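You operate a simulated robot arm through the tools that you are given. There is no shell and no other tool.

Carry out the task below with a simulated robot arm. There is one attempt and no reset: what you move stays moved.

Task
Share out the trim slugs on the top of the assembly table. At the end: the 30 trim slug from the top of the assembly table is in the green tote; the 20 trim slug from the top of the assembly table is on the grey short slide plate; the 10 trim slug from the top of the assembly table is on the grey long slide plate; the silver grease tin stands on top of the blue wire spool; whatever was shut is shut again. Leave all else as you found it, and nothing knocked over.

The check looks at the end state, three seconds after you hand in, the way a careful person would. Anything else that was tipped, shoved, dropped, spilled or broken makes it a failure.

Robot
A 7-joint arm with a two-finger parallel gripper, fixed in place. Base frame: the origin is at the foot of the arm, x ahead of it, y to its left, z up; the work surface is at about z = 0. Lengths are in m, angles in rad, forces in N, time in s.
With the tool pointing down near the work surface it reaches from about 0.24 to 0.62 m from the base axis. Its first joint turns from -1.152 to 1.152 rad. Payload 2.6 kg.
The TCP is the grasp point between the finger pads, 0.03 m short of the fingertips. In the tool frame z runs along the fingers and y along their closing line. The gripper opens to 0.094 m. The fingers are 0.028 m wide and 0.01 m thick; the gripper's body (0.05 by 0.096 m) begins 0.055 m behind the TCP.
Orientation is told as [roll, pitch, yaw] about the base's x, y, z axes, in that order, counted from this pose: with the fingers straight down and closing along the base's y, the tool's x points along the base's -x, its y along +y and its z along -z.

Tools
- The arm moves only by the tool nudge_tool. Its argument "rows" is text: rows parted by semicolons, each of 6 numbers parted by spaces: the shift along the base's x, y, z in units of 400 mm (1.0 is 400 mm), then the turn, a rotation vector about the base's x, y, z in units of 180 degrees (1.0 is 180 degrees). In form: dx dy dz rx ry rz; .... A call has 1 to 20 rows; each row is the pose to reach, as a shift and turn from the pose commanded when the call began. "jaw" is the opening, from 0 (shut) to 1 (fully open), set as the call begins (left out, the last holds). A call with a number of a shift or a turn outside -1 to 1 is refused whole. Each row takes 0.2 s and may step no farther than 0.05 m and 0.15 rad from the row before; otherwise, or with a gripper value out of range, the whole call is refused. A pose out of reach is approached as far as the arm can. The call stops where the force on the tool passes 40 N (or 10 N more than at its start, if that is more) or the arm is blocked; 0.2 s more then pass. The fingers move at their own pace (about 0.072 m/s each) and stop on an object; they squeeze with about 35 N. The grip force told is the motor's: it shows also when the fingers shut on nothing. Time passes only in rows, and 0.2 s behind the last, so rows that repeat a pose let the fingers close. The reply holds the time, the measured pose of the TCP, the force on the tool along the base axes, the opening and the grip force, in the units named above and with some noise, with the torque about the TCP (base axes, N m) and any sound that the robot's microphone picked up, and new pictures: "pictures" is both (left out), scene, wrist or none.
- Cameras (640 x 400 px; columns grow to the right, rows downward): "scene" is fixed at [0.0286, 0.4343, 0.548]; the picture's right is [-0.79, -0.61, 0.00], its down [-0.43, 0.56, -0.70] and it looks along [0.43, -0.56, -0.71] (base axes); focal length 219 px, centre (320, 200). "wrist" rides on the gripper at [0.076, 0.014, -0.103] in the tool frame; the picture's right is [-0.18, 0.98, 0.00], its down [-0.75, -0.14, -0.64] and it looks along [-0.63, -0.12, 0.77] (tool axes); focal length 243 px, centre (320, 200). There is no depth. A picture from a camera that has moved, and an enlarged one, comes with that camera's place and axes in the base frame and with its lens.
- close_up(camera, box): a new picture of the part [left, top, right, bottom] of that camera's present view, enlarged. No time passes.
- finish_job(): hands the job in; it is judged then, once.

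Nothing tells you positions but the pictures and the camera data. Unless the task says otherwise, let go and move clear before handing in.

The tools are called after "Emit:" as a command line: name --argument value ..., lists and objects as JSON in quotes. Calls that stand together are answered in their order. nudge_tool: Moves the arm, as the interface text tells. Its arguments: {"type":"object","properties":{"rows":{"type":"string"},"jaw":{"type":"number"},"pictures":{"type":"string","enum":["both","scene","wrist","none"]}},"required":["rows"]} The other tools are called the same way: close_up (camera, box) takes an enlarged picture of a part of a camera's view; finish_job () hands the job in.

At the start:

```text
t: 0.0
tool_pos: [0.3304, 0.2018, 0.3655]
orientation: [0.0, 0.0, 0.002]
contact_force: [-0.4, 0.4, 0.4]
ft_torque: [-0.02, 0.0, -0.01]
grip_width: 0.0941
grasp_force: 0.1
```

scene: 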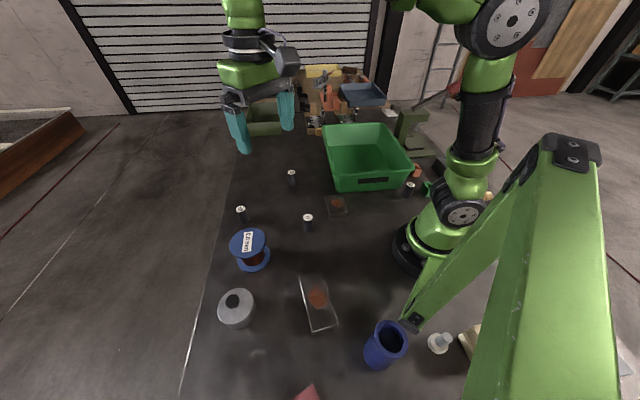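
wrist: 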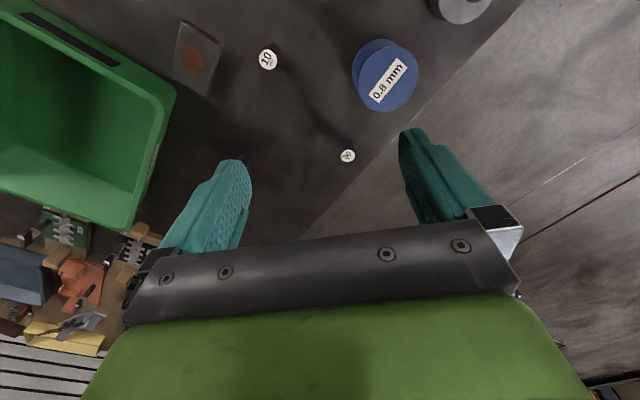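

I see a table with a green tote, a blue wire spool, a silver tin, small slugs, and two slide plates (one short, one long). I'll look closer at each area before moving.

Emit:
close_up --camera "scene" --box '[220, 150, 380, 250]'

Emit:
close_up --camera "scene" --box '[200, 220, 360, 340]'

Emit:
close_up --camera "scene" --box '[320, 100, 480, 220]'

Emit:
close_up --camera "scene" --box '[340, 300, 500, 400]'

Emit:
close_up --camera "wrist" --box '[160, 0, 480, 200]'

Emit:
close_up --camera "scene" --box '[240, 60, 400, 160]'

```text
4.00 times, centred on (300, 200) of scene
camera zoom: at [0.0286, 0.4343, 0.548], right [-0.79, -0.61, 0.0], down [-0.43, 0.56, -0.7], along [0.43, -0.56, -0.71], focal length 878 px, centre (400, 200)
```

zoom: 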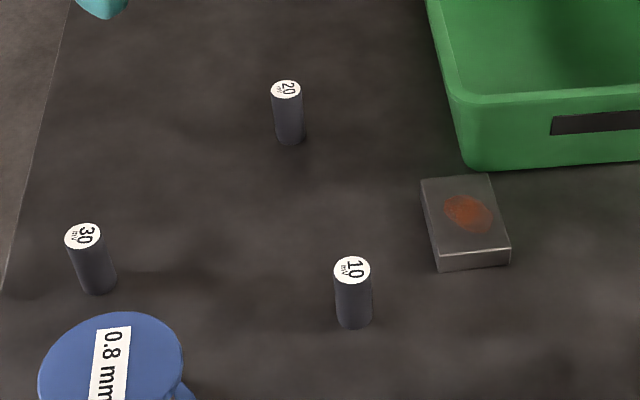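

```text
3.33 times, centred on (280, 280) of scene
camera zoom: at [0.0286, 0.4343, 0.548], right [-0.79, -0.61, 0.0], down [-0.43, 0.56, -0.7], along [0.43, -0.56, -0.71], focal length 731 px, centre (453, -67)
```

zoom: 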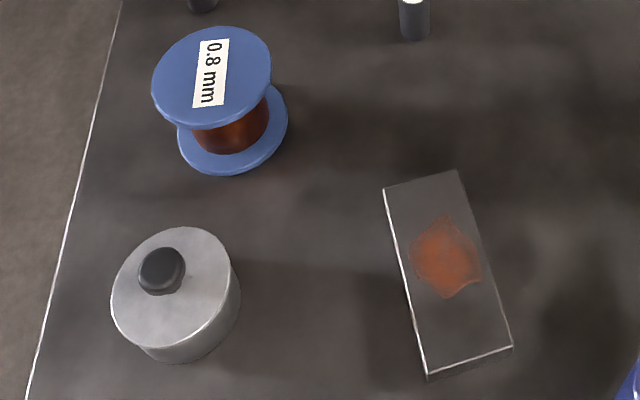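

```text
3.33 times, centred on (400, 160) of scene
camera zoom: at [0.0286, 0.4343, 0.548], right [-0.79, -0.61, 0.0], down [-0.43, 0.56, -0.7], along [0.43, -0.56, -0.71], focal length 731 px, centre (53, 333)
```

zoom: 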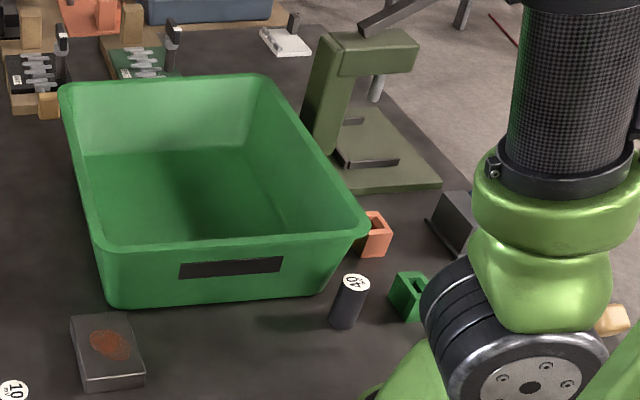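

```text
4.00 times, centred on (420, 350) of scene
camera zoom: at [0.0286, 0.4343, 0.548], right [-0.79, -0.61, 0.0], down [-0.43, 0.56, -0.7], along [0.43, -0.56, -0.71], focal length 878 px, centre (-80, -400)
```

zoom: 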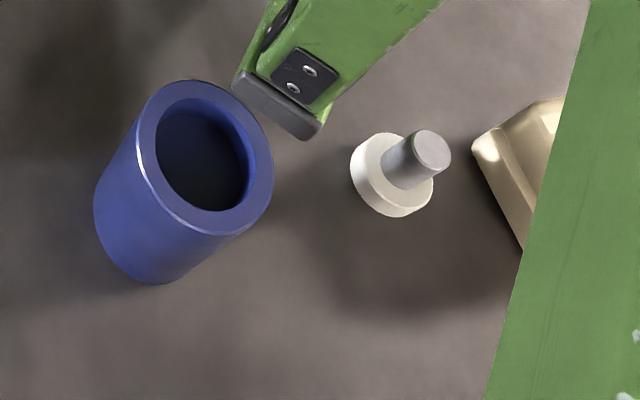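

```text
2.00 times, centred on (320, 100) of wrist
camera zoom: at [0.2545, 0.2166, 0.4676], right [0.18, 0.98, 0.0], down [0.75, -0.14, 0.64], along [0.63, -0.12, -0.77], focal length 485 px, centre (320, 400)
```

zoom: 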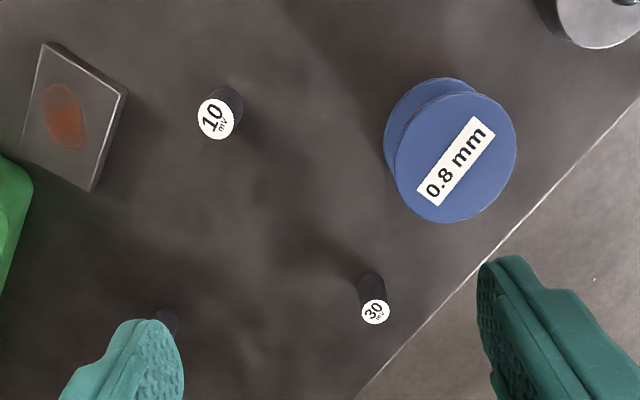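

```text
4.00 times, centred on (320, 110) of scene
camera zoom: at [0.0286, 0.4343, 0.548], right [-0.79, -0.61, 0.0], down [-0.43, 0.56, -0.7], along [0.43, -0.56, -0.71], focal length 878 px, centre (320, 560)
```

zoom: 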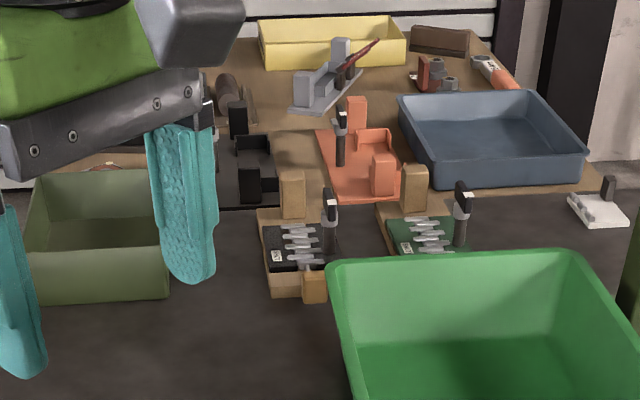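

I see the 30 slug near (0.494, 0.223), the 20 near (0.494, -0.003) and the 10 near (0.310, 0.125). Each is about 26 mm wide and 55 mm tall. The spool is near (0.367, 0.295), the tin near (0.284, 0.409), the short plate near (0.295, 0.001), the long plate near (0.154, 0.28), and the tote is centred near (0.35, -0.25). First I'll hover over the 30 slug and check these positions.

Emit:
nudge_tool --rows "0.0682 0.009 -0.0857 0 0 0; 0.1363 0.0181 -0.1713 0 0 0; 0.2045 0.0271 -0.257 0 0 0; 0.2727 0.0362 -0.3427 0 0 0; 0.3408 0.0452 -0.4283 0 0 0; 0.409 0.0543 -0.514 0 0 0; 0.409 0.0543 -0.514 0 0 0" --jaw 0.65

```text
t: 1.6
tool_pos: [0.4932, 0.2236, 0.1594]
orientation: [0.001, 0.001, 0.0]
contact_force: [-0.3, -1.2, 0.5]
ft_torque: [-0.02, -0.03, -0.01]
grip_width: 0.0611
grasp_force: 0.1
camera wrist: at [0.4174, 0.2381, 0.2617], right [0.18, 0.98, 0.0], down [0.75, -0.14, 0.64], along [0.63, -0.12, -0.77], focal length 243 px, centre (320, 200)
```

scene: 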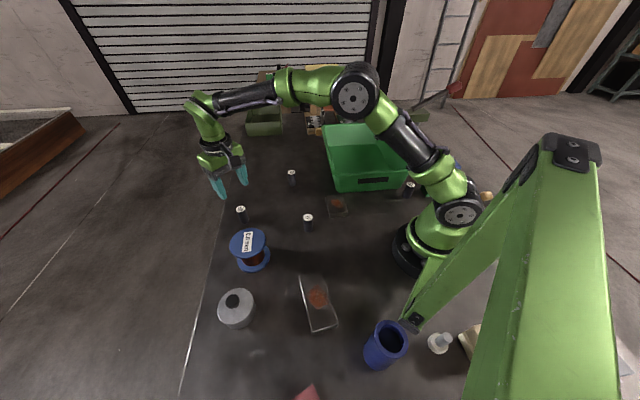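
wrist: 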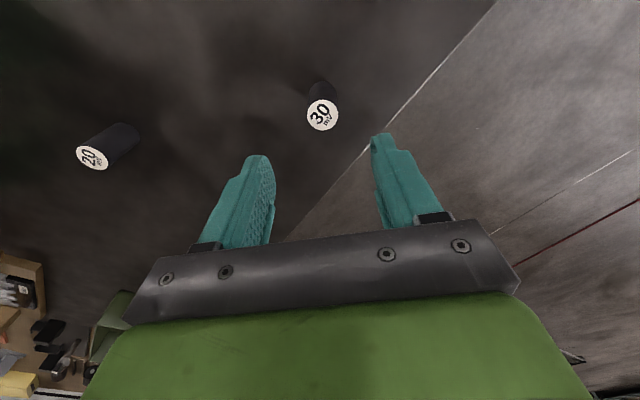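

The 30 slug sits almost directly under the gripper, near (0.494, 0.225). I'll check its height in a close-up before descending.

Emit:
close_up --camera "wrist" --box '[280, 60, 380, 160]'

Emit:
close_up --camera "scene" --box '[200, 150, 320, 240]'

```text
4.00 times, centred on (330, 110) of wrist
camera zoom: at [0.4174, 0.2381, 0.2617], right [0.18, 0.98, 0.0], down [0.75, -0.14, 0.64], along [0.63, -0.12, -0.77], focal length 970 px, centre (280, 560)
```

zoom: 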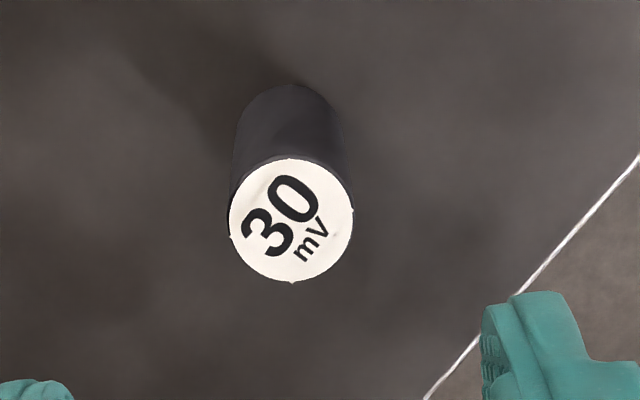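

```text
4.44 times, centred on (260, 195) of scene
camera zoom: at [0.0286, 0.4343, 0.548], right [-0.79, -0.61, 0.0], down [-0.43, 0.56, -0.7], along [0.43, -0.56, -0.71], focal length 975 px, centre (587, 222)
```

zoom: 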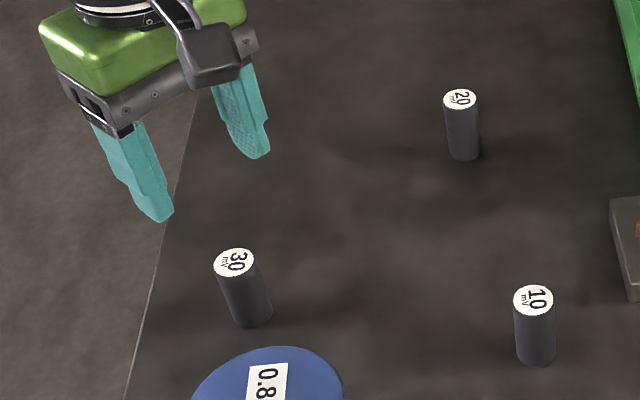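

The slug is about 57 mm tall and 26 mm wide, standing at (0.4935, 0.2257). I'll descend straight to z≈0.04 and then close on it.

Emit:
nudge_tool --rows "0 0.0055 -0.1 0 0 0; 0 0.0055 -0.2 0 0 0; 0 0.0055 -0.26 0 0 0; 0 0.0055 -0.3 0 0 0" --pictures "wrist"

```text
t: 2.6
tool_pos: [0.4938, 0.2269, 0.0389]
orientation: [0.0, 0.0, 0.001]
contact_force: [-0.6, -0.4, -0.4]
ft_torque: [0.01, 0.03, -0.02]
grip_width: 0.0612
grasp_force: 0.0
camera wrist: at [0.4176, 0.2408, 0.1422], right [0.18, 0.98, 0.0], down [0.75, -0.14, 0.64], along [0.63, -0.12, -0.77], focal length 243 px, centre (320, 200)
```

wrist: 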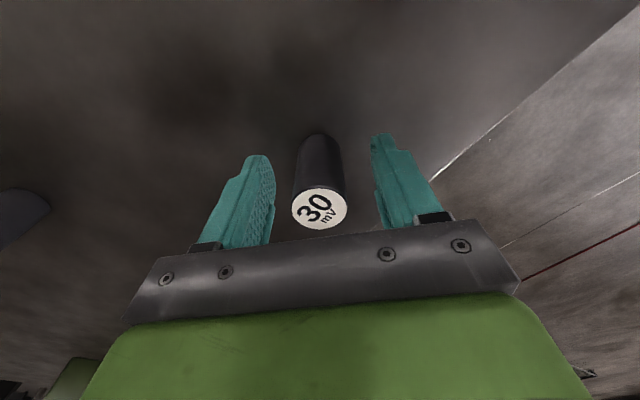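

The slug is centred between the fingers, so I'll close on it.

Emit:
nudge_tool --rows "0 0 0 0 0 0; 0 0 0 0 0 0; 0 0 0 0 0 0; 0 0 0 0 0 0" --jaw 0 --pictures "wrist"

```text
t: 3.6
tool_pos: [0.4935, 0.2265, 0.0397]
orientation: [0.0, -0.002, 0.0]
contact_force: [0.0, 0.1, 0.0]
ft_torque: [0.03, -0.03, 0.01]
grip_width: 0.0269
grasp_force: 35.1
camera wrist: at [0.4175, 0.2408, 0.1424], right [0.18, 0.98, 0.0], down [0.75, -0.14, 0.64], along [0.63, -0.12, -0.77], focal length 243 px, centre (320, 200)
```

wrist: 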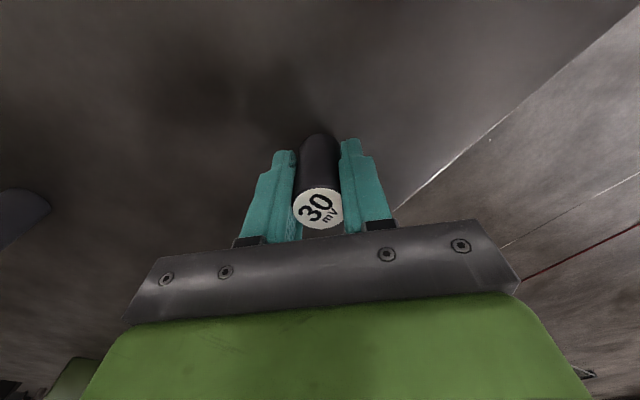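

The grip width of 26.9 mm confirms I have the slug. I'll lift it and carry it high over the table toward the tote.

Emit:
nudge_tool --rows "0 0 0.12 0 0 0; 0 0 0.24 0 0 0; 0 0 0.36 0 0 0; 0 0 0.48 0 0 0; -0.0344 -0.1125 0.5 0 0 0; -0.0688 -0.225 0.5 0 0 0; -0.1031 -0.3375 0.5 0 0 0; -0.1375 -0.45 0.5 0 0 0; -0.1719 -0.5625 0.5 0 0 0; -0.2063 -0.675 0.5 0 0 0; -0.2406 -0.7875 0.5 0 0 0; -0.275 -0.9 0.5 0 0 0; -0.275 -0.9 0.5 0 0 0"

```text
t: 6.4
tool_pos: [0.3857, -0.1366, 0.2422]
orientation: [-0.001, 0.0, -0.002]
contact_force: [0.6, 0.1, -0.1]
ft_torque: [-0.02, 0.02, -0.01]
grip_width: 0.0266
grasp_force: 35.1
camera wrist: at [0.3091, -0.1219, 0.3441], right [0.18, 0.98, 0.0], down [0.75, -0.14, 0.64], along [0.63, -0.12, -0.77], focal length 243 px, centre (320, 200)
```

scene: 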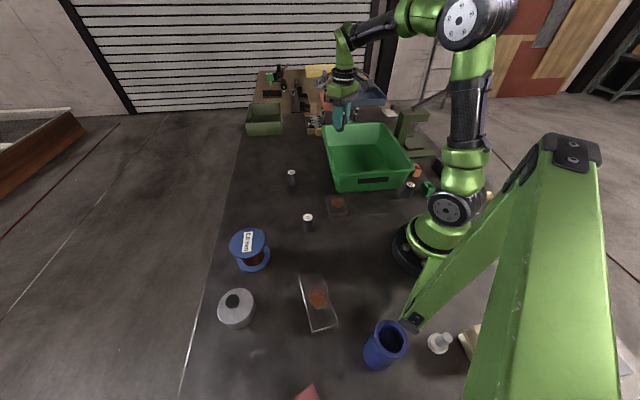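
wrist: 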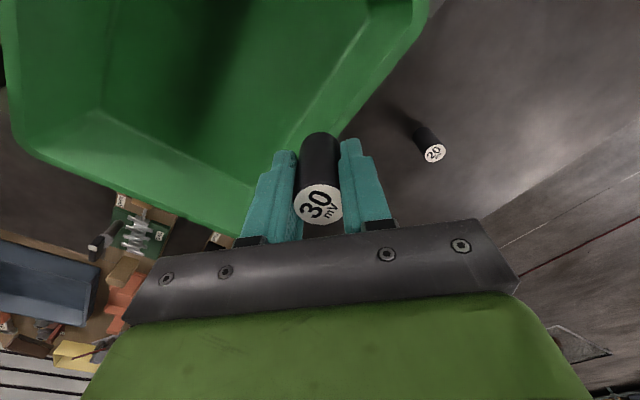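

I'm at the edge of the tote, and the wrist view confirms its centre is near (0.35, -0.25) with the rim at about 0.10. Next I'll move over the centre and look inside before lowering.

Emit:
nudge_tool --rows "-0.0267 -0.0967 0 0 0 0; -0.0533 -0.1933 0 0 0 0; -0.08 -0.29 0 0 0 0; -0.08 -0.29 0 0 0 0"

```text
t: 7.4
tool_pos: [0.3519, -0.2512, 0.24]
orientation: [0.0, 0.0, 0.0]
contact_force: [0.0, 0.6, -0.4]
ft_torque: [0.0, 0.01, 0.02]
grip_width: 0.0265
grasp_force: 34.6
camera wrist: at [0.2756, -0.2371, 0.3421], right [0.18, 0.98, 0.0], down [0.75, -0.14, 0.64], along [0.63, -0.12, -0.77], focal length 243 px, centre (320, 200)
```

scene: 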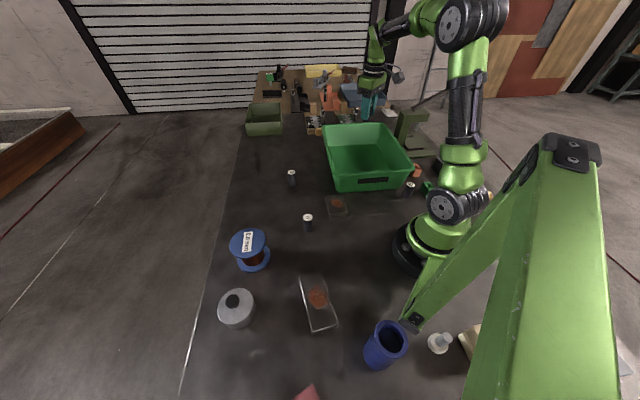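
wrist: 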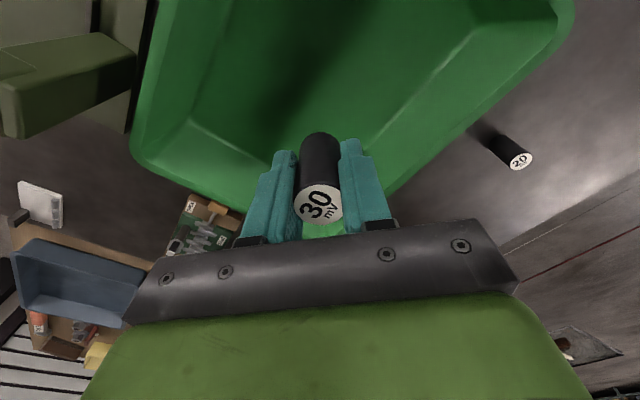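

The landing point is well within the tote floor. I'll lower to just above the floor, then finish in small steps until I feel contact.

Emit:
nudge_tool --rows "0 0 -0.11 0 0 0; 0 0 -0.22 0 0 0; 0 0 -0.33 0 0 0; 0 0 -0.42 0 0 0; 0 0 -0.46 0 0 0; 0 0 -0.46 0 0 0"

```text
t: 8.8
tool_pos: [0.3523, -0.2503, 0.0548]
orientation: [-0.001, 0.0, -0.001]
contact_force: [-0.5, 0.4, -1.2]
ft_torque: [0.03, 0.02, -0.01]
grip_width: 0.0264
grasp_force: 35.2
camera wrist: at [0.2771, -0.2353, 0.1569], right [0.18, 0.98, 0.0], down [0.75, -0.14, 0.64], along [0.63, -0.12, -0.77], focal length 243 px, centre (320, 200)
```

scene: 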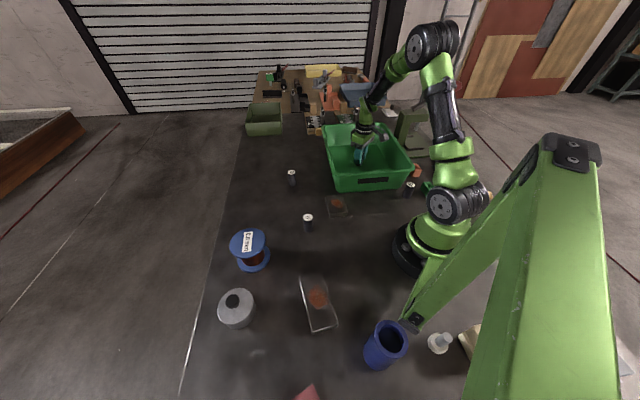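
wrist: 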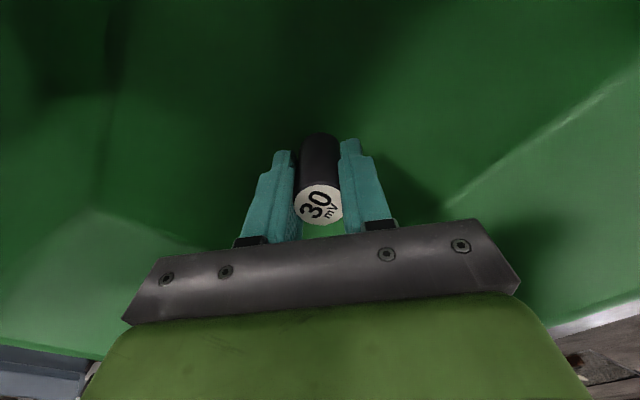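

The slug's bottom is about 15 mm above table level inside the tote. I'll lower it gently in millimetre steps.

Emit:
nudge_tool --rows "0 0 -0.005 0 0 0; 0 0 -0.01 0 0 0; 0 0 -0.015 0 0 0; 0 0 -0.02 0 0 0" --pictures "none"

```text
t: 9.8
tool_pos: [0.3539, -0.2493, 0.0471]
orientation: [0.001, -0.003, 0.0]
contact_force: [-3.1, 2.9, 14.3]
ft_torque: [0.19, 0.16, 0.0]
grip_width: 0.0265
grasp_force: 34.8
```

The floor contact registers 14 N, so I'll back off a hair and release.

Emit:
nudge_tool --rows "0 0 0.0015 0 0 0; 0 0 0.0015 0 0 0; 0 0 0.0015 0 0 0" --jaw 0.6 --pictures "wrist"

```text
t: 10.6
tool_pos: [0.354, -0.25, 0.0476]
orientation: [0.001, -0.002, -0.001]
contact_force: [-0.4, -0.1, 0.4]
ft_torque: [0.0, 0.0, 0.0]
grip_width: 0.0566
grasp_force: 0.0
camera wrist: at [0.2766, -0.2354, 0.1502], right [0.18, 0.98, 0.0], down [0.75, -0.14, 0.64], along [0.63, -0.12, -0.77], focal length 243 px, centre (320, 200)
```

wrist: 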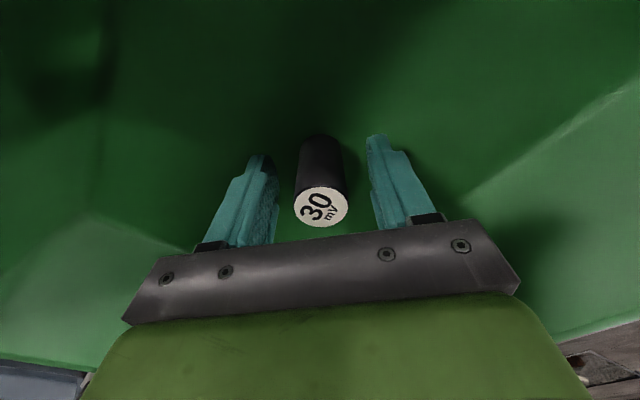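

The 30 slug is standing in the tote. I'll rise clear and go over to the 20 slug.

Emit:
nudge_tool --rows "0 0 0.1 0 0 0; 0 0 0.2 0 0 0; 0 0 0.3 0 0 0; 0 0 0.4 0 0 0; 0 0 0.5 0 0 0; 0.0592 0.1043 0.5 0 0 0; 0.1183 0.2087 0.5 0 0 0; 0.1775 0.313 0.5 0 0 0; 0.2367 0.4173 0.5 0 0 0; 0.2958 0.5217 0.5 0 0 0; 0.355 0.626 0.5 0 0 0; 0.355 0.626 0.4 0 0 0; 0.355 0.626 0.2785 0 0 0; 0.355 0.626 0.2785 0 0 0"

```text
t: 13.6
tool_pos: [0.4926, 0.0024, 0.1599]
orientation: [-0.002, 0.0, -0.001]
contact_force: [0.6, 0.4, 0.4]
ft_torque: [-0.04, 0.0, -0.01]
grip_width: 0.0562
grasp_force: 0.1
camera wrist: at [0.4158, 0.0162, 0.2616], right [0.18, 0.98, 0.0], down [0.75, -0.14, 0.64], along [0.63, -0.12, -0.77], focal length 243 px, centre (320, 200)
```

scene: 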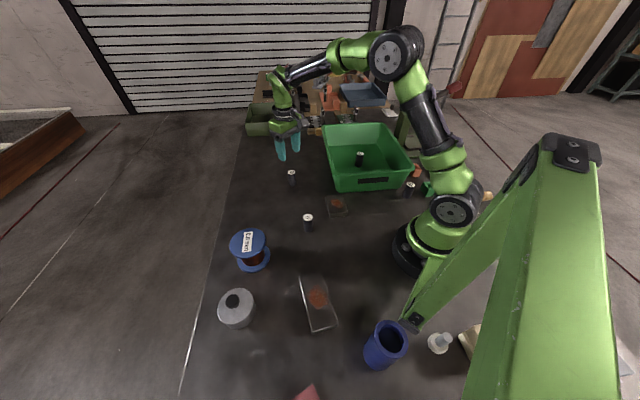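
wrist: 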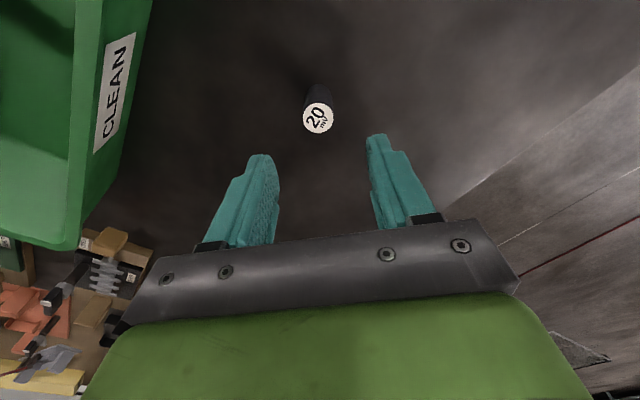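

The 20 slug is almost directly below me. I'll refine its position with a close-up.

Emit:
close_up --camera "wrist" --box '[270, 60, 370, 160]'

Emit:
close_up --camera "scene" --box '[310, 110, 430, 210]'

```text
4.00 times, centred on (320, 110) of wrist
camera zoom: at [0.4158, 0.0162, 0.2616], right [0.18, 0.98, 0.0], down [0.75, -0.14, 0.64], along [0.63, -0.12, -0.77], focal length 970 px, centre (320, 560)
```

zoom: 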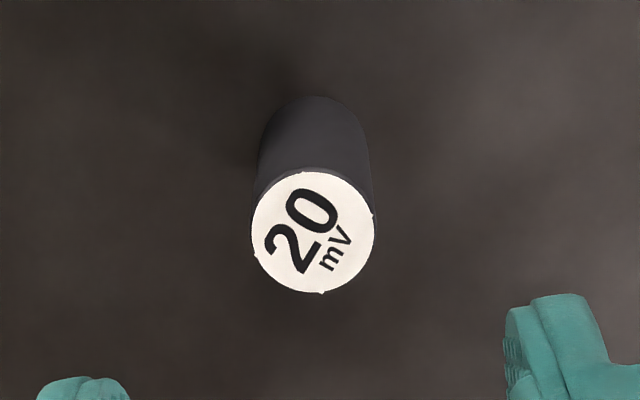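

```text
4.00 times, centred on (370, 160) of scene
camera zoom: at [0.0286, 0.4343, 0.548], right [-0.79, -0.61, 0.0], down [-0.43, 0.56, -0.7], along [0.43, -0.56, -0.71], focal length 878 px, centre (120, 360)
```

zoom: 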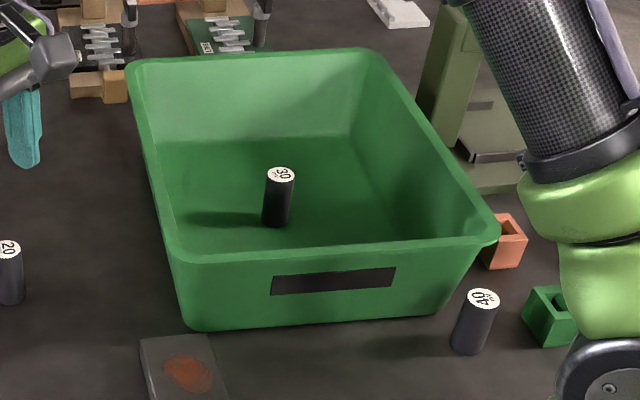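

The slug sits about 2 mm off in x and -2.6 mm in y from the tool axis. I'll correct for that, descend and grip.

Emit:
nudge_tool --rows "0.004 -0.0065 -0.1 0 0 0; 0.004 -0.0065 -0.2 0 0 0; 0.004 -0.0065 -0.26 0 0 0; 0.004 -0.0065 -0.3 0 0 0" --pictures "wrist"

Emit:
nudge_tool --rows "0 0 0 0 0 0; 0 0 0 0 0 0; 0 0 0 0 0 0; 0 0 0 0 0 0" --jaw 0 --pictures "wrist"

```text
t: 14.6
tool_pos: [0.4954, -0.0007, 0.0401]
orientation: [0.0, 0.0, 0.001]
contact_force: [0.0, 0.4, 0.2]
ft_torque: [-0.01, 0.0, -0.01]
grip_width: 0.0564
grasp_force: 0.0
camera wrist: at [0.4189, 0.0131, 0.142], right [0.18, 0.98, 0.0], down [0.75, -0.14, 0.64], along [0.63, -0.12, -0.77], focal length 243 px, centre (320, 200)
```

wrist: 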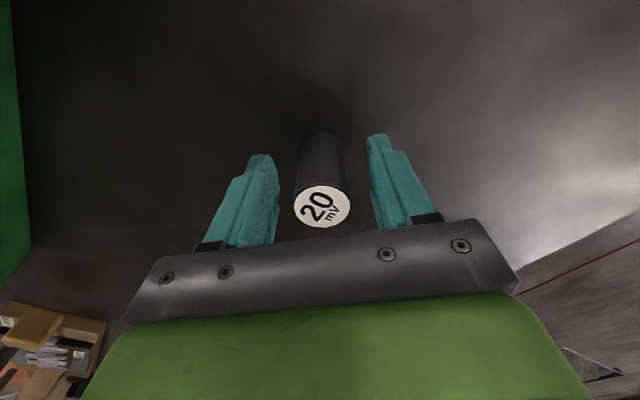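

```text
t: 15.6
tool_pos: [0.4949, -0.0008, 0.0397]
orientation: [-0.002, 0.001, 0.001]
contact_force: [1.5, 0.0, 0.1]
ft_torque: [-0.01, -0.03, 0.01]
grip_width: 0.0265
grasp_force: 35.6
camera wrist: at [0.4189, 0.013, 0.1424], right [0.18, 0.98, 0.0], down [0.75, -0.14, 0.64], along [0.63, -0.12, -0.77], focal length 243 px, centre (320, 200)
```

wrist: 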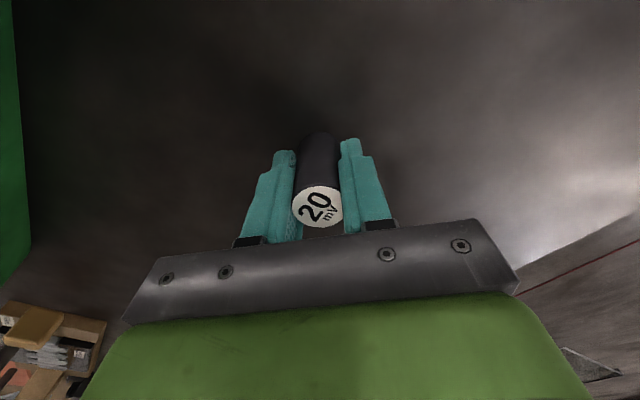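

I have the 20 slug. I'll lift it and carry it over to the short plate.

Emit:
nudge_tool --rows "0 0 0.1 0 0 0; 0 0 0.2 0 0 0; 0 0 0.3 0 0 0; 0 0 0.4 0 0 0; -0.1 0.002 0.4 0 0 0; -0.2 0.004 0.4 0 0 0; -0.3 0.006 0.4 0 0 0; -0.4 0.008 0.4 0 0 0; -0.5015 0.009 0.4 0 0 0; -0.5015 0.009 0.4 0 0 0"

```text
t: 17.8
tool_pos: [0.2963, 0.0004, 0.2006]
orientation: [0.002, -0.001, 0.0]
contact_force: [0.5, 0.1, -2.4]
ft_torque: [0.03, 0.02, 0.03]
grip_width: 0.0265
grasp_force: 34.7
camera wrist: at [0.2201, 0.0144, 0.3026], right [0.18, 0.98, 0.0], down [0.75, -0.14, 0.64], along [0.63, -0.12, -0.77], focal length 243 px, centre (320, 200)
```

scene: 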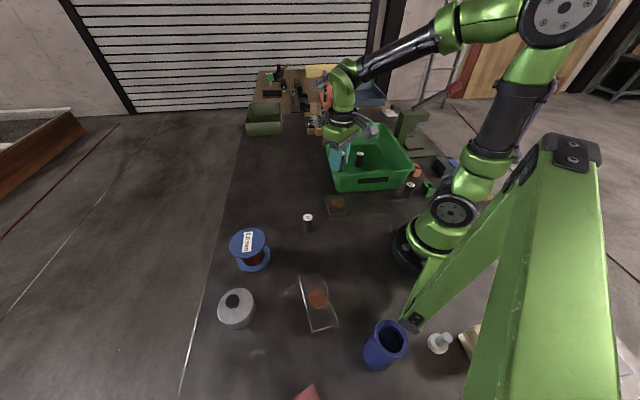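
wrist: 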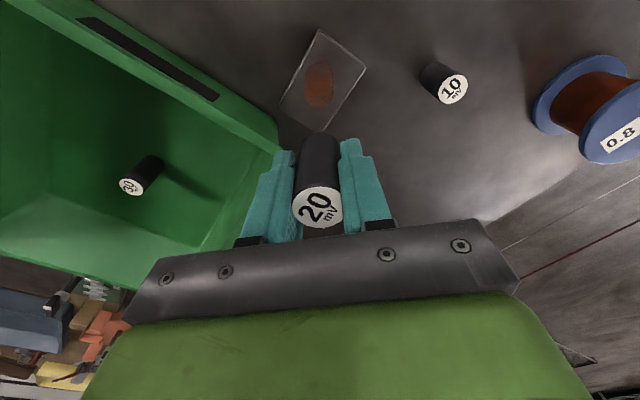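

Emit:
close_up --camera "wrist" --box '[260, 10, 400, 150]'

Emit:
close_up --camera "scene" --box '[300, 180, 380, 230]'

```text
2.86 times, centred on (330, 80) of wrist
camera zoom: at [0.2201, 0.0144, 0.3026], right [0.18, 0.98, 0.0], down [0.75, -0.14, 0.64], along [0.63, -0.12, -0.77], focal length 693 px, centre (291, 543)
```

zoom: 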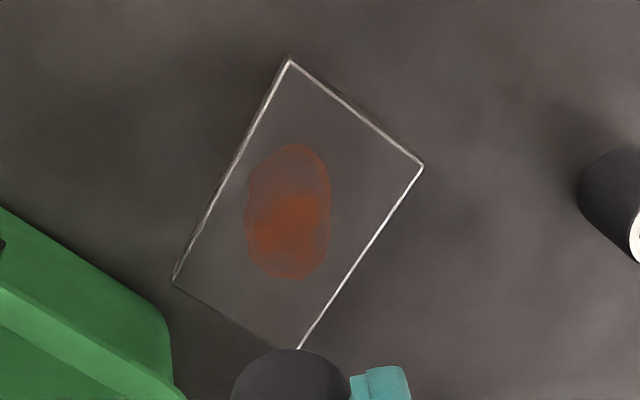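

```text
8.00 times, centred on (340, 205) of scene
camera zoom: at [0.0285, 0.4343, 0.548], right [-0.79, -0.61, 0.0], down [-0.43, 0.56, -0.7], along [0.43, -0.56, -0.71], focal length 1755 px, centre (160, 160)
```

zoom: 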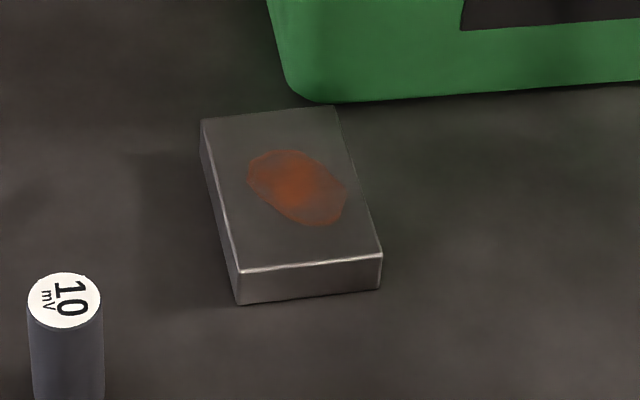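

The plate centre is near (0.292, 0.003), almost directly below the slug. I'll lower it to about 1 cm above the plate and check.

Emit:
nudge_tool --rows "-0.006 0.004 -0.1 0 0 0; -0.006 0.004 -0.2 0 0 0; -0.006 0.004 -0.29 0 0 0; -0.006 0.004 -0.325 0 0 0; -0.006 0.004 -0.325 0 0 0"

Emit:
close_up --camera "scene" --box '[300, 140, 400, 230]'

```text
t: 19.0
tool_pos: [0.2935, 0.0033, 0.072]
orientation: [0.0, 0.0, 0.0]
contact_force: [0.7, 0.5, -1.4]
ft_torque: [0.0, 0.0, 0.02]
grip_width: 0.0266
grasp_force: 34.8
camera wrist: at [0.2168, 0.0177, 0.1742], right [0.18, 0.98, 0.0], down [0.75, -0.14, 0.64], along [0.63, -0.12, -0.77], focal length 243 px, centre (320, 200)
```

scene: 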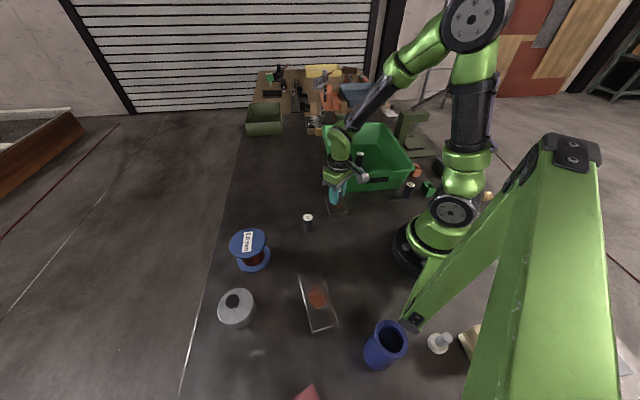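
wrist: 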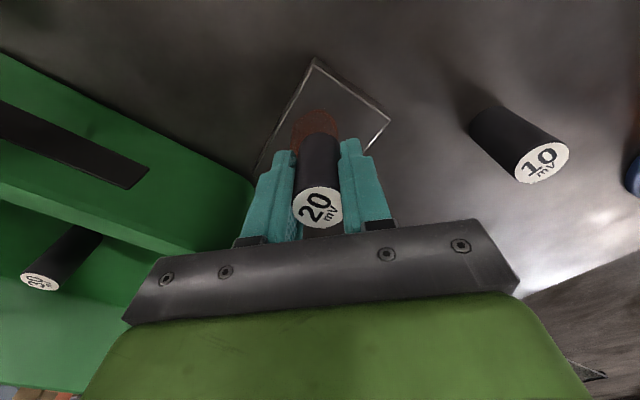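

```text
4.44 times, centred on (350, 185) of scene
camera zoom: at [0.0286, 0.4343, 0.548], right [-0.79, -0.61, 0.0], down [-0.43, 0.56, -0.7], along [0.43, -0.56, -0.71], focal length 975 px, centre (187, 267)
```

zoom: 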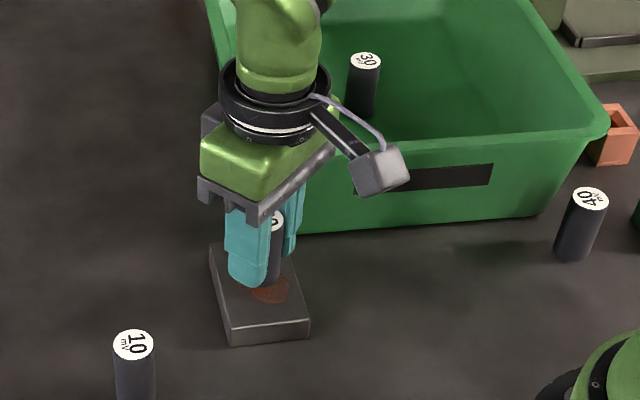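

The landing point matches the plate centre. I'll lower gently until contact.

Emit:
nudge_tool --rows "0 0 -0.006 0 0 0; 0 0 -0.012 0 0 0; 0 0 -0.017 0 0 0; 0 0 -0.022 0 0 0; 0 0 -0.026 0 0 0" --pictures "wrist"

```text
t: 20.2
tool_pos: [0.2936, 0.0039, 0.0603]
orientation: [0.0, -0.003, 0.0]
contact_force: [-5.2, -0.9, 31.1]
ft_torque: [0.07, 0.09, -0.11]
grip_width: 0.0266
grasp_force: 34.5
camera wrist: at [0.2175, 0.0176, 0.1626], right [0.19, 0.98, 0.0], down [0.75, -0.14, 0.65], along [0.63, -0.12, -0.76], focal length 243 px, centre (320, 200)
```

wrist: 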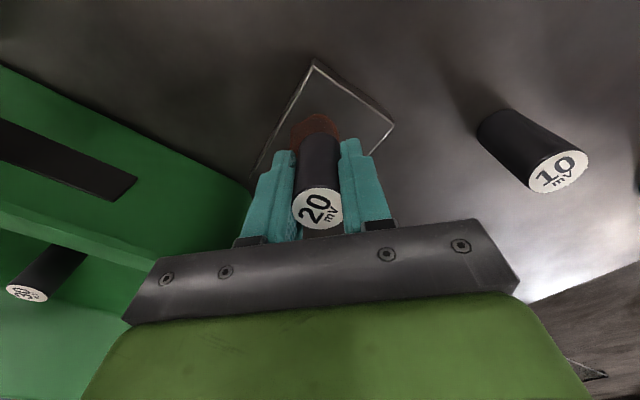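

Contact is at 31 N, which puts the plate top at about z=0.02. I'll relieve the force slightly before opening.

Emit:
nudge_tool --rows "0 0 0.001 0 0 0; 0 0 0.002 0 0 0" --pictures "none"

```text
t: 20.8
tool_pos: [0.2945, 0.0035, 0.0606]
orientation: [0.0, -0.002, 0.004]
contact_force: [5.8, -1.1, 15.7]
ft_torque: [-0.06, -0.28, 0.01]
grip_width: 0.0263
grasp_force: 35.4
```

There is still 16 N on it, so I'll ease up a touch more and then open.

Emit:
nudge_tool --rows "0 0 0.001 0 0 0; 0 0 0.0015 0 0 0" --pictures "none"

Emit:
nudge_tool --rows "0 0 0 0 0 0; 0 0 0 0 0 0; 0 0 0 0 0 0" --jaw 0.55 --pictures "both"

```text
t: 21.4
tool_pos: [0.2926, 0.003, 0.0603]
orientation: [0.0, 0.0, 0.0]
contact_force: [5.2, 0.9, 12.0]
ft_torque: [0.05, -0.3, -0.03]
grip_width: 0.026
grasp_force: 34.6
```

```text
t: 22.2
tool_pos: [0.2934, 0.003, 0.0608]
orientation: [0.0, -0.002, -0.001]
contact_force: [-0.3, 0.1, 0.5]
ft_torque: [0.01, 0.03, -0.02]
grip_width: 0.052
grasp_force: 0.1
camera wrist: at [0.2166, 0.0176, 0.1628], right [0.18, 0.98, 0.0], down [0.75, -0.14, 0.64], along [0.63, -0.12, -0.77], focal length 243 px, centre (320, 200)
```

scene: 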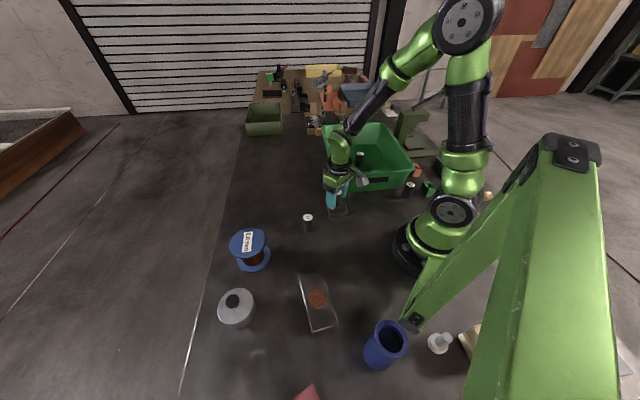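
wrist: 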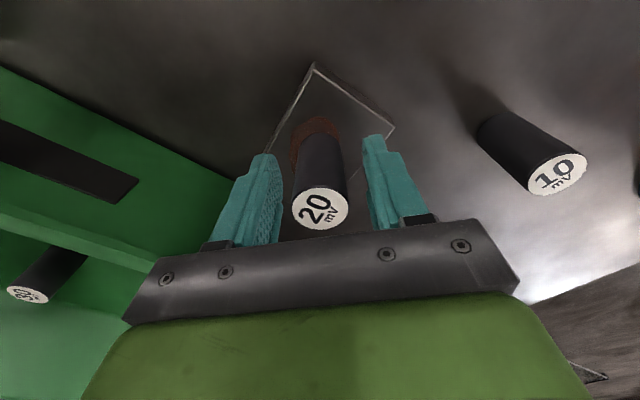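

The 20 slug is standing on the short plate. I'll rise clear and go to the 10 slug.

Emit:
nudge_tool --rows "0 0 0.05 0 0 0; 0 0 0.15 0 0 0; 0 0 0.25 0 0 0; 0 0 0.35 0 0 0; 0.015 0.1027 0.35 0 0 0; 0.03 0.2053 0.35 0 0 0; 0.045 0.308 0.35 0 0 0; 0.045 0.308 0.2475 0 0 0; 0.045 0.308 0.2475 0 0 0"

Emit:
close_up --camera "wrist" --box '[270, 60, 370, 160]'

Emit:
close_up --camera "scene" --box '[300, 140, 400, 230]'

```text
t: 24.2
tool_pos: [0.3096, 0.1279, 0.1579]
orientation: [0.0, 0.0, -0.001]
contact_force: [-0.3, -0.1, 0.4]
ft_torque: [0.05, 0.02, 0.01]
grip_width: 0.0519
grasp_force: 0.1
camera wrist: at [0.2327, 0.1414, 0.2602], right [0.18, 0.98, 0.0], down [0.75, -0.14, 0.64], along [0.63, -0.12, -0.77], focal length 243 px, centre (320, 200)
```

scene: 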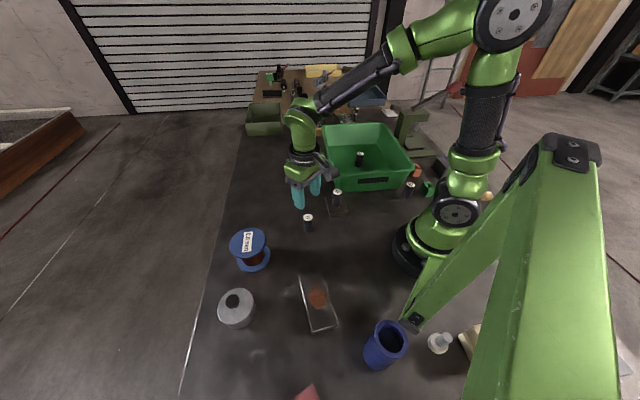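
wrist: 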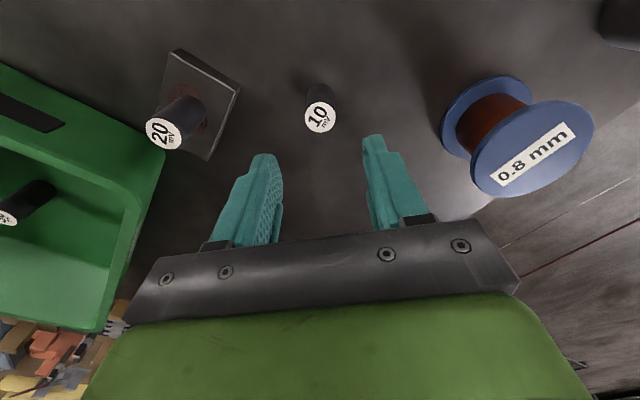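

```text
4.00 times, centred on (320, 110) of wrist
camera zoom: at [0.2327, 0.1414, 0.2602], right [0.18, 0.98, 0.0], down [0.75, -0.14, 0.64], along [0.63, -0.12, -0.77], focal length 970 px, centre (320, 560)
```

zoom: 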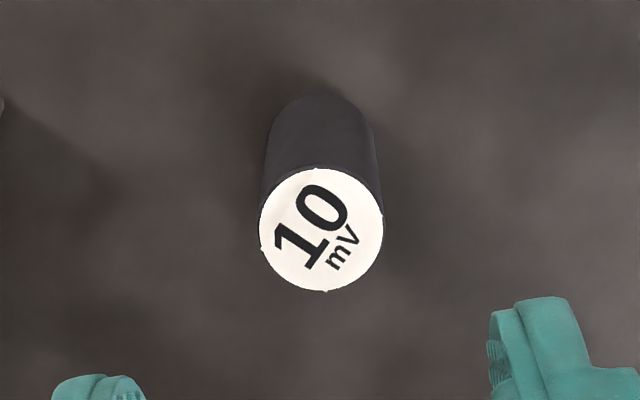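

```text
4.44 times, centred on (350, 185) of scene
camera zoom: at [0.0286, 0.4343, 0.548], right [-0.79, -0.61, 0.0], down [-0.43, 0.56, -0.7], along [0.43, -0.56, -0.71], focal length 975 px, centre (187, 267)
```

zoom: 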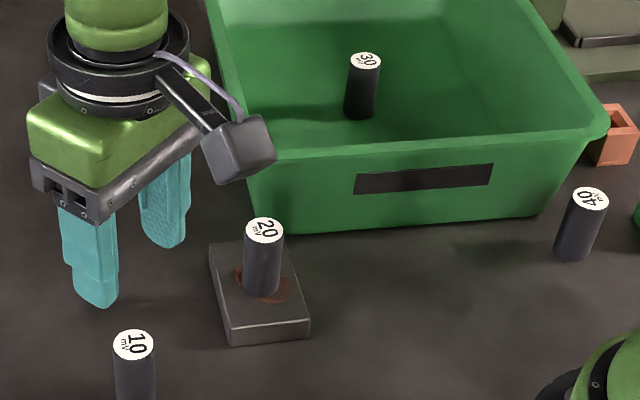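

The first two slugs stand correctly, and the 10 slug is directly below. I'll descend and grip it.

Emit:
nudge_tool --rows "0.002 -0.002 -0.1 0 0 0; 0.002 -0.002 -0.2 0 0 0; 0.002 -0.002 -0.26 0 0 0; 0.002 -0.002 -0.3 0 0 0" --pictures "wrist"

Emit:
nudge_tool --rows "0 0 0 0 0 0; 0 0 0 0 0 0; 0 0 0 0 0 0; 0 0 0 0 0 0" --jaw 0 --pictures "wrist"

```text
t: 25.2
tool_pos: [0.3099, 0.1252, 0.0382]
orientation: [-0.001, -0.001, 0.0]
contact_force: [0.3, 1.4, -0.4]
ft_torque: [0.02, -0.02, 0.01]
grip_width: 0.0518
grasp_force: 0.1
camera wrist: at [0.2339, 0.1396, 0.1411], right [0.18, 0.98, 0.0], down [0.75, -0.14, 0.64], along [0.63, -0.12, -0.77], focal length 243 px, centre (320, 200)
```

wrist: 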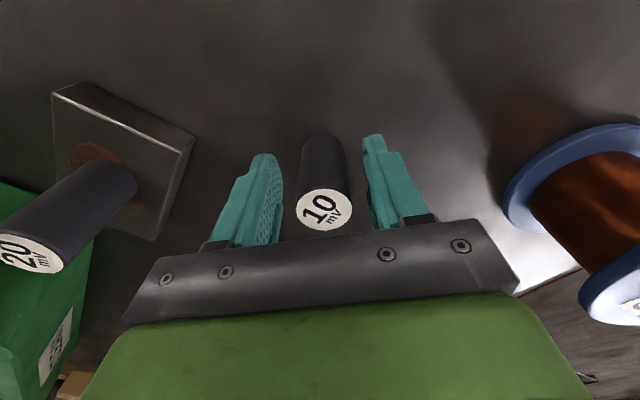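

```text
t: 26.2
tool_pos: [0.3111, 0.126, 0.0391]
orientation: [0.001, -0.001, 0.001]
contact_force: [-0.9, 0.1, -1.1]
ft_torque: [0.0, 0.01, -0.02]
grip_width: 0.0262
grasp_force: 34.9
camera wrist: at [0.2341, 0.1396, 0.1414], right [0.18, 0.98, 0.0], down [0.75, -0.14, 0.64], along [0.63, -0.12, -0.77], focal length 243 px, centre (320, 200)
```

wrist: 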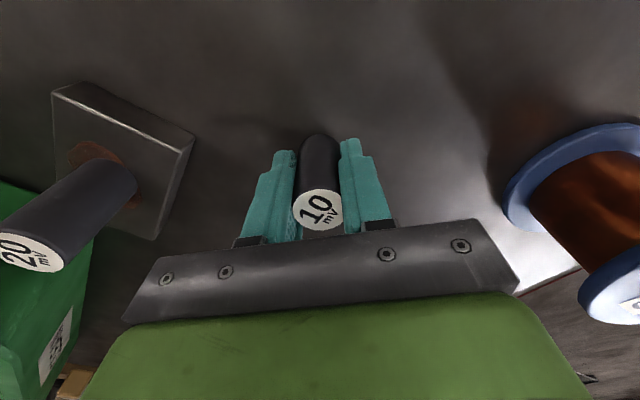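

I have the 10 slug. I'll lift it and carry it above the long plate, near (0.158, 0.278).

Emit:
nudge_tool --rows "0 0 0.1 0 0 0; 0 0 0.2 0 0 0; 0 0 0.3 0 0 0; 0 0 0.4 0 0 0; -0.0767 0.0765 0.4 0 0 0; -0.1534 0.153 0.4 0 0 0; -0.2301 0.2295 0.4 0 0 0; -0.3068 0.306 0.4 0 0 0; -0.3835 0.3825 0.4 0 0 0; -0.3835 0.3825 0.4 0 0 0"

```text
t: 28.4
tool_pos: [0.1585, 0.2804, 0.1985]
orientation: [-0.001, 0.002, 0.001]
contact_force: [0.1, -0.3, -0.4]
ft_torque: [-0.04, 0.01, 0.0]
grip_width: 0.0266
grasp_force: 35.1
camera wrist: at [0.0823, 0.2942, 0.3011], right [0.18, 0.98, 0.0], down [0.75, -0.14, 0.64], along [0.63, -0.12, -0.77], focal length 243 px, centre (320, 200)
```

scene: 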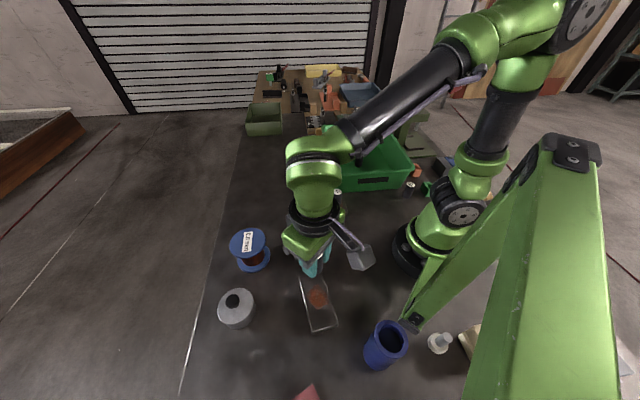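
wrist: 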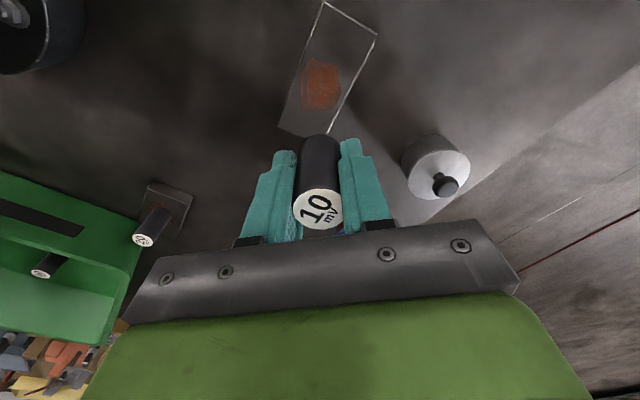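

The landing point lies on the long plate's axis, about 15 mm off centre. I'll shift slightly toward the centre and lower to just above it.

Emit:
nudge_tool --rows "-0.015 0.011 -0.1 0 0 0; -0.015 0.011 -0.2 0 0 0; -0.015 0.011 -0.28 0 0 0; -0.015 0.011 -0.32 0 0 0; -0.015 0.011 -0.32 0 0 0"

Emit:
close_up --camera "scene" --box '[240, 200, 400, 340]'

```text
t: 29.6
tool_pos: [0.1528, 0.2837, 0.0719]
orientation: [0.001, 0.001, -0.001]
contact_force: [0.6, 0.2, -0.7]
ft_torque: [0.0, 0.02, 0.06]
grip_width: 0.0264
grasp_force: 35.0
camera wrist: at [0.0763, 0.2984, 0.1743], right [0.18, 0.98, 0.0], down [0.75, -0.14, 0.64], along [0.63, -0.12, -0.77], focal length 243 px, centre (320, 200)
```

scene: 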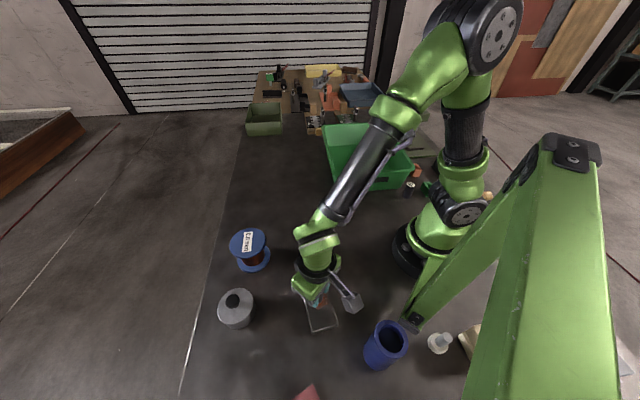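
wrist: 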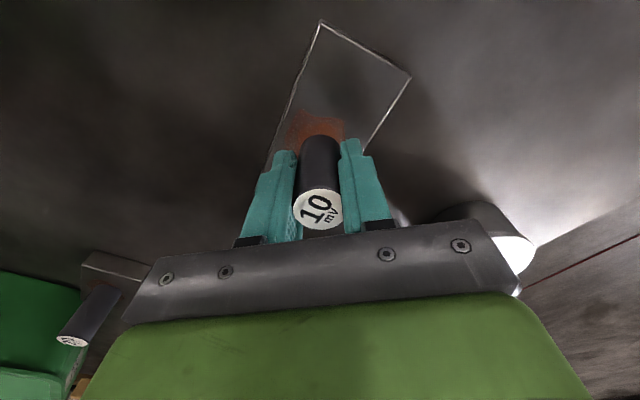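

```text
2.86 times, centred on (320, 270) of scene
camera zoom: at [0.0286, 0.4343, 0.548], right [-0.79, -0.61, 0.0], down [-0.43, 0.56, -0.7], along [0.43, -0.56, -0.71], focal length 627 px, centre (320, 0)
```

zoom: 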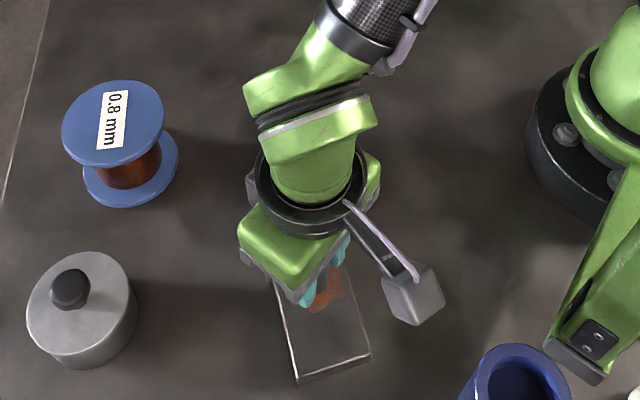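

I'm well centred over the plate's width. I'll lower gently to contact.

Emit:
nudge_tool --rows "0 0 -0.01 0 0 0; 0 0 -0.018 0 0 0; 0 0 -0.023 0 0 0; 0 0 -0.0265 0 0 0; 0 0 -0.028 0 0 0" --pictures "wrist"

```text
t: 30.8
tool_pos: [0.1519, 0.2832, 0.0605]
orientation: [0.001, 0.0, -0.002]
contact_force: [-4.3, -6.7, 26.6]
ft_torque: [-0.2, 0.11, -0.1]
grip_width: 0.0266
grasp_force: 35.2
camera wrist: at [0.0759, 0.2979, 0.164], right [0.19, 0.98, 0.0], down [0.75, -0.14, 0.64], along [0.63, -0.12, -0.77], focal length 243 px, centre (320, 200)
```

wrist: 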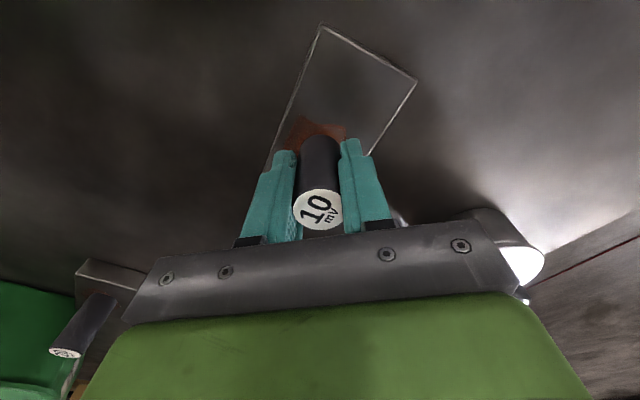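

Contact is at 27 N. I'll relieve the force, then open.

Emit:
nudge_tool --rows "0 0 0.0012 0 0 0; 0 0 0.0025 0 0 0; 0 0 0.0033 0 0 0" --pictures "none"

Emit:
nudge_tool --rows "0 0 0 0 0 0; 0 0 0 0 0 0; 0 0 0 0 0 0" --jaw 0.55 --pictures "wrist"

```text
t: 31.6
tool_pos: [0.1521, 0.2821, 0.0613]
orientation: [-0.002, 0.0, 0.0]
contact_force: [-0.4, -0.6, -0.9]
ft_torque: [-0.02, 0.01, -0.01]
grip_width: 0.0265
grasp_force: 35.1
```

```text
t: 32.4
tool_pos: [0.1516, 0.2839, 0.0619]
orientation: [0.001, 0.0, 0.0]
contact_force: [0.0, -0.8, -0.4]
ft_torque: [0.01, 0.0, -0.01]
grip_width: 0.0517
grasp_force: 0.1
camera wrist: at [0.0759, 0.2976, 0.1648], right [0.18, 0.98, 0.0], down [0.75, -0.14, 0.64], along [0.63, -0.12, -0.77], focal length 243 px, centre (320, 200)
```

wrist: 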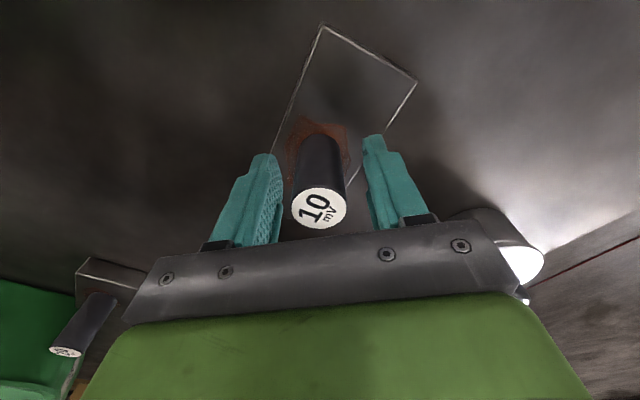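

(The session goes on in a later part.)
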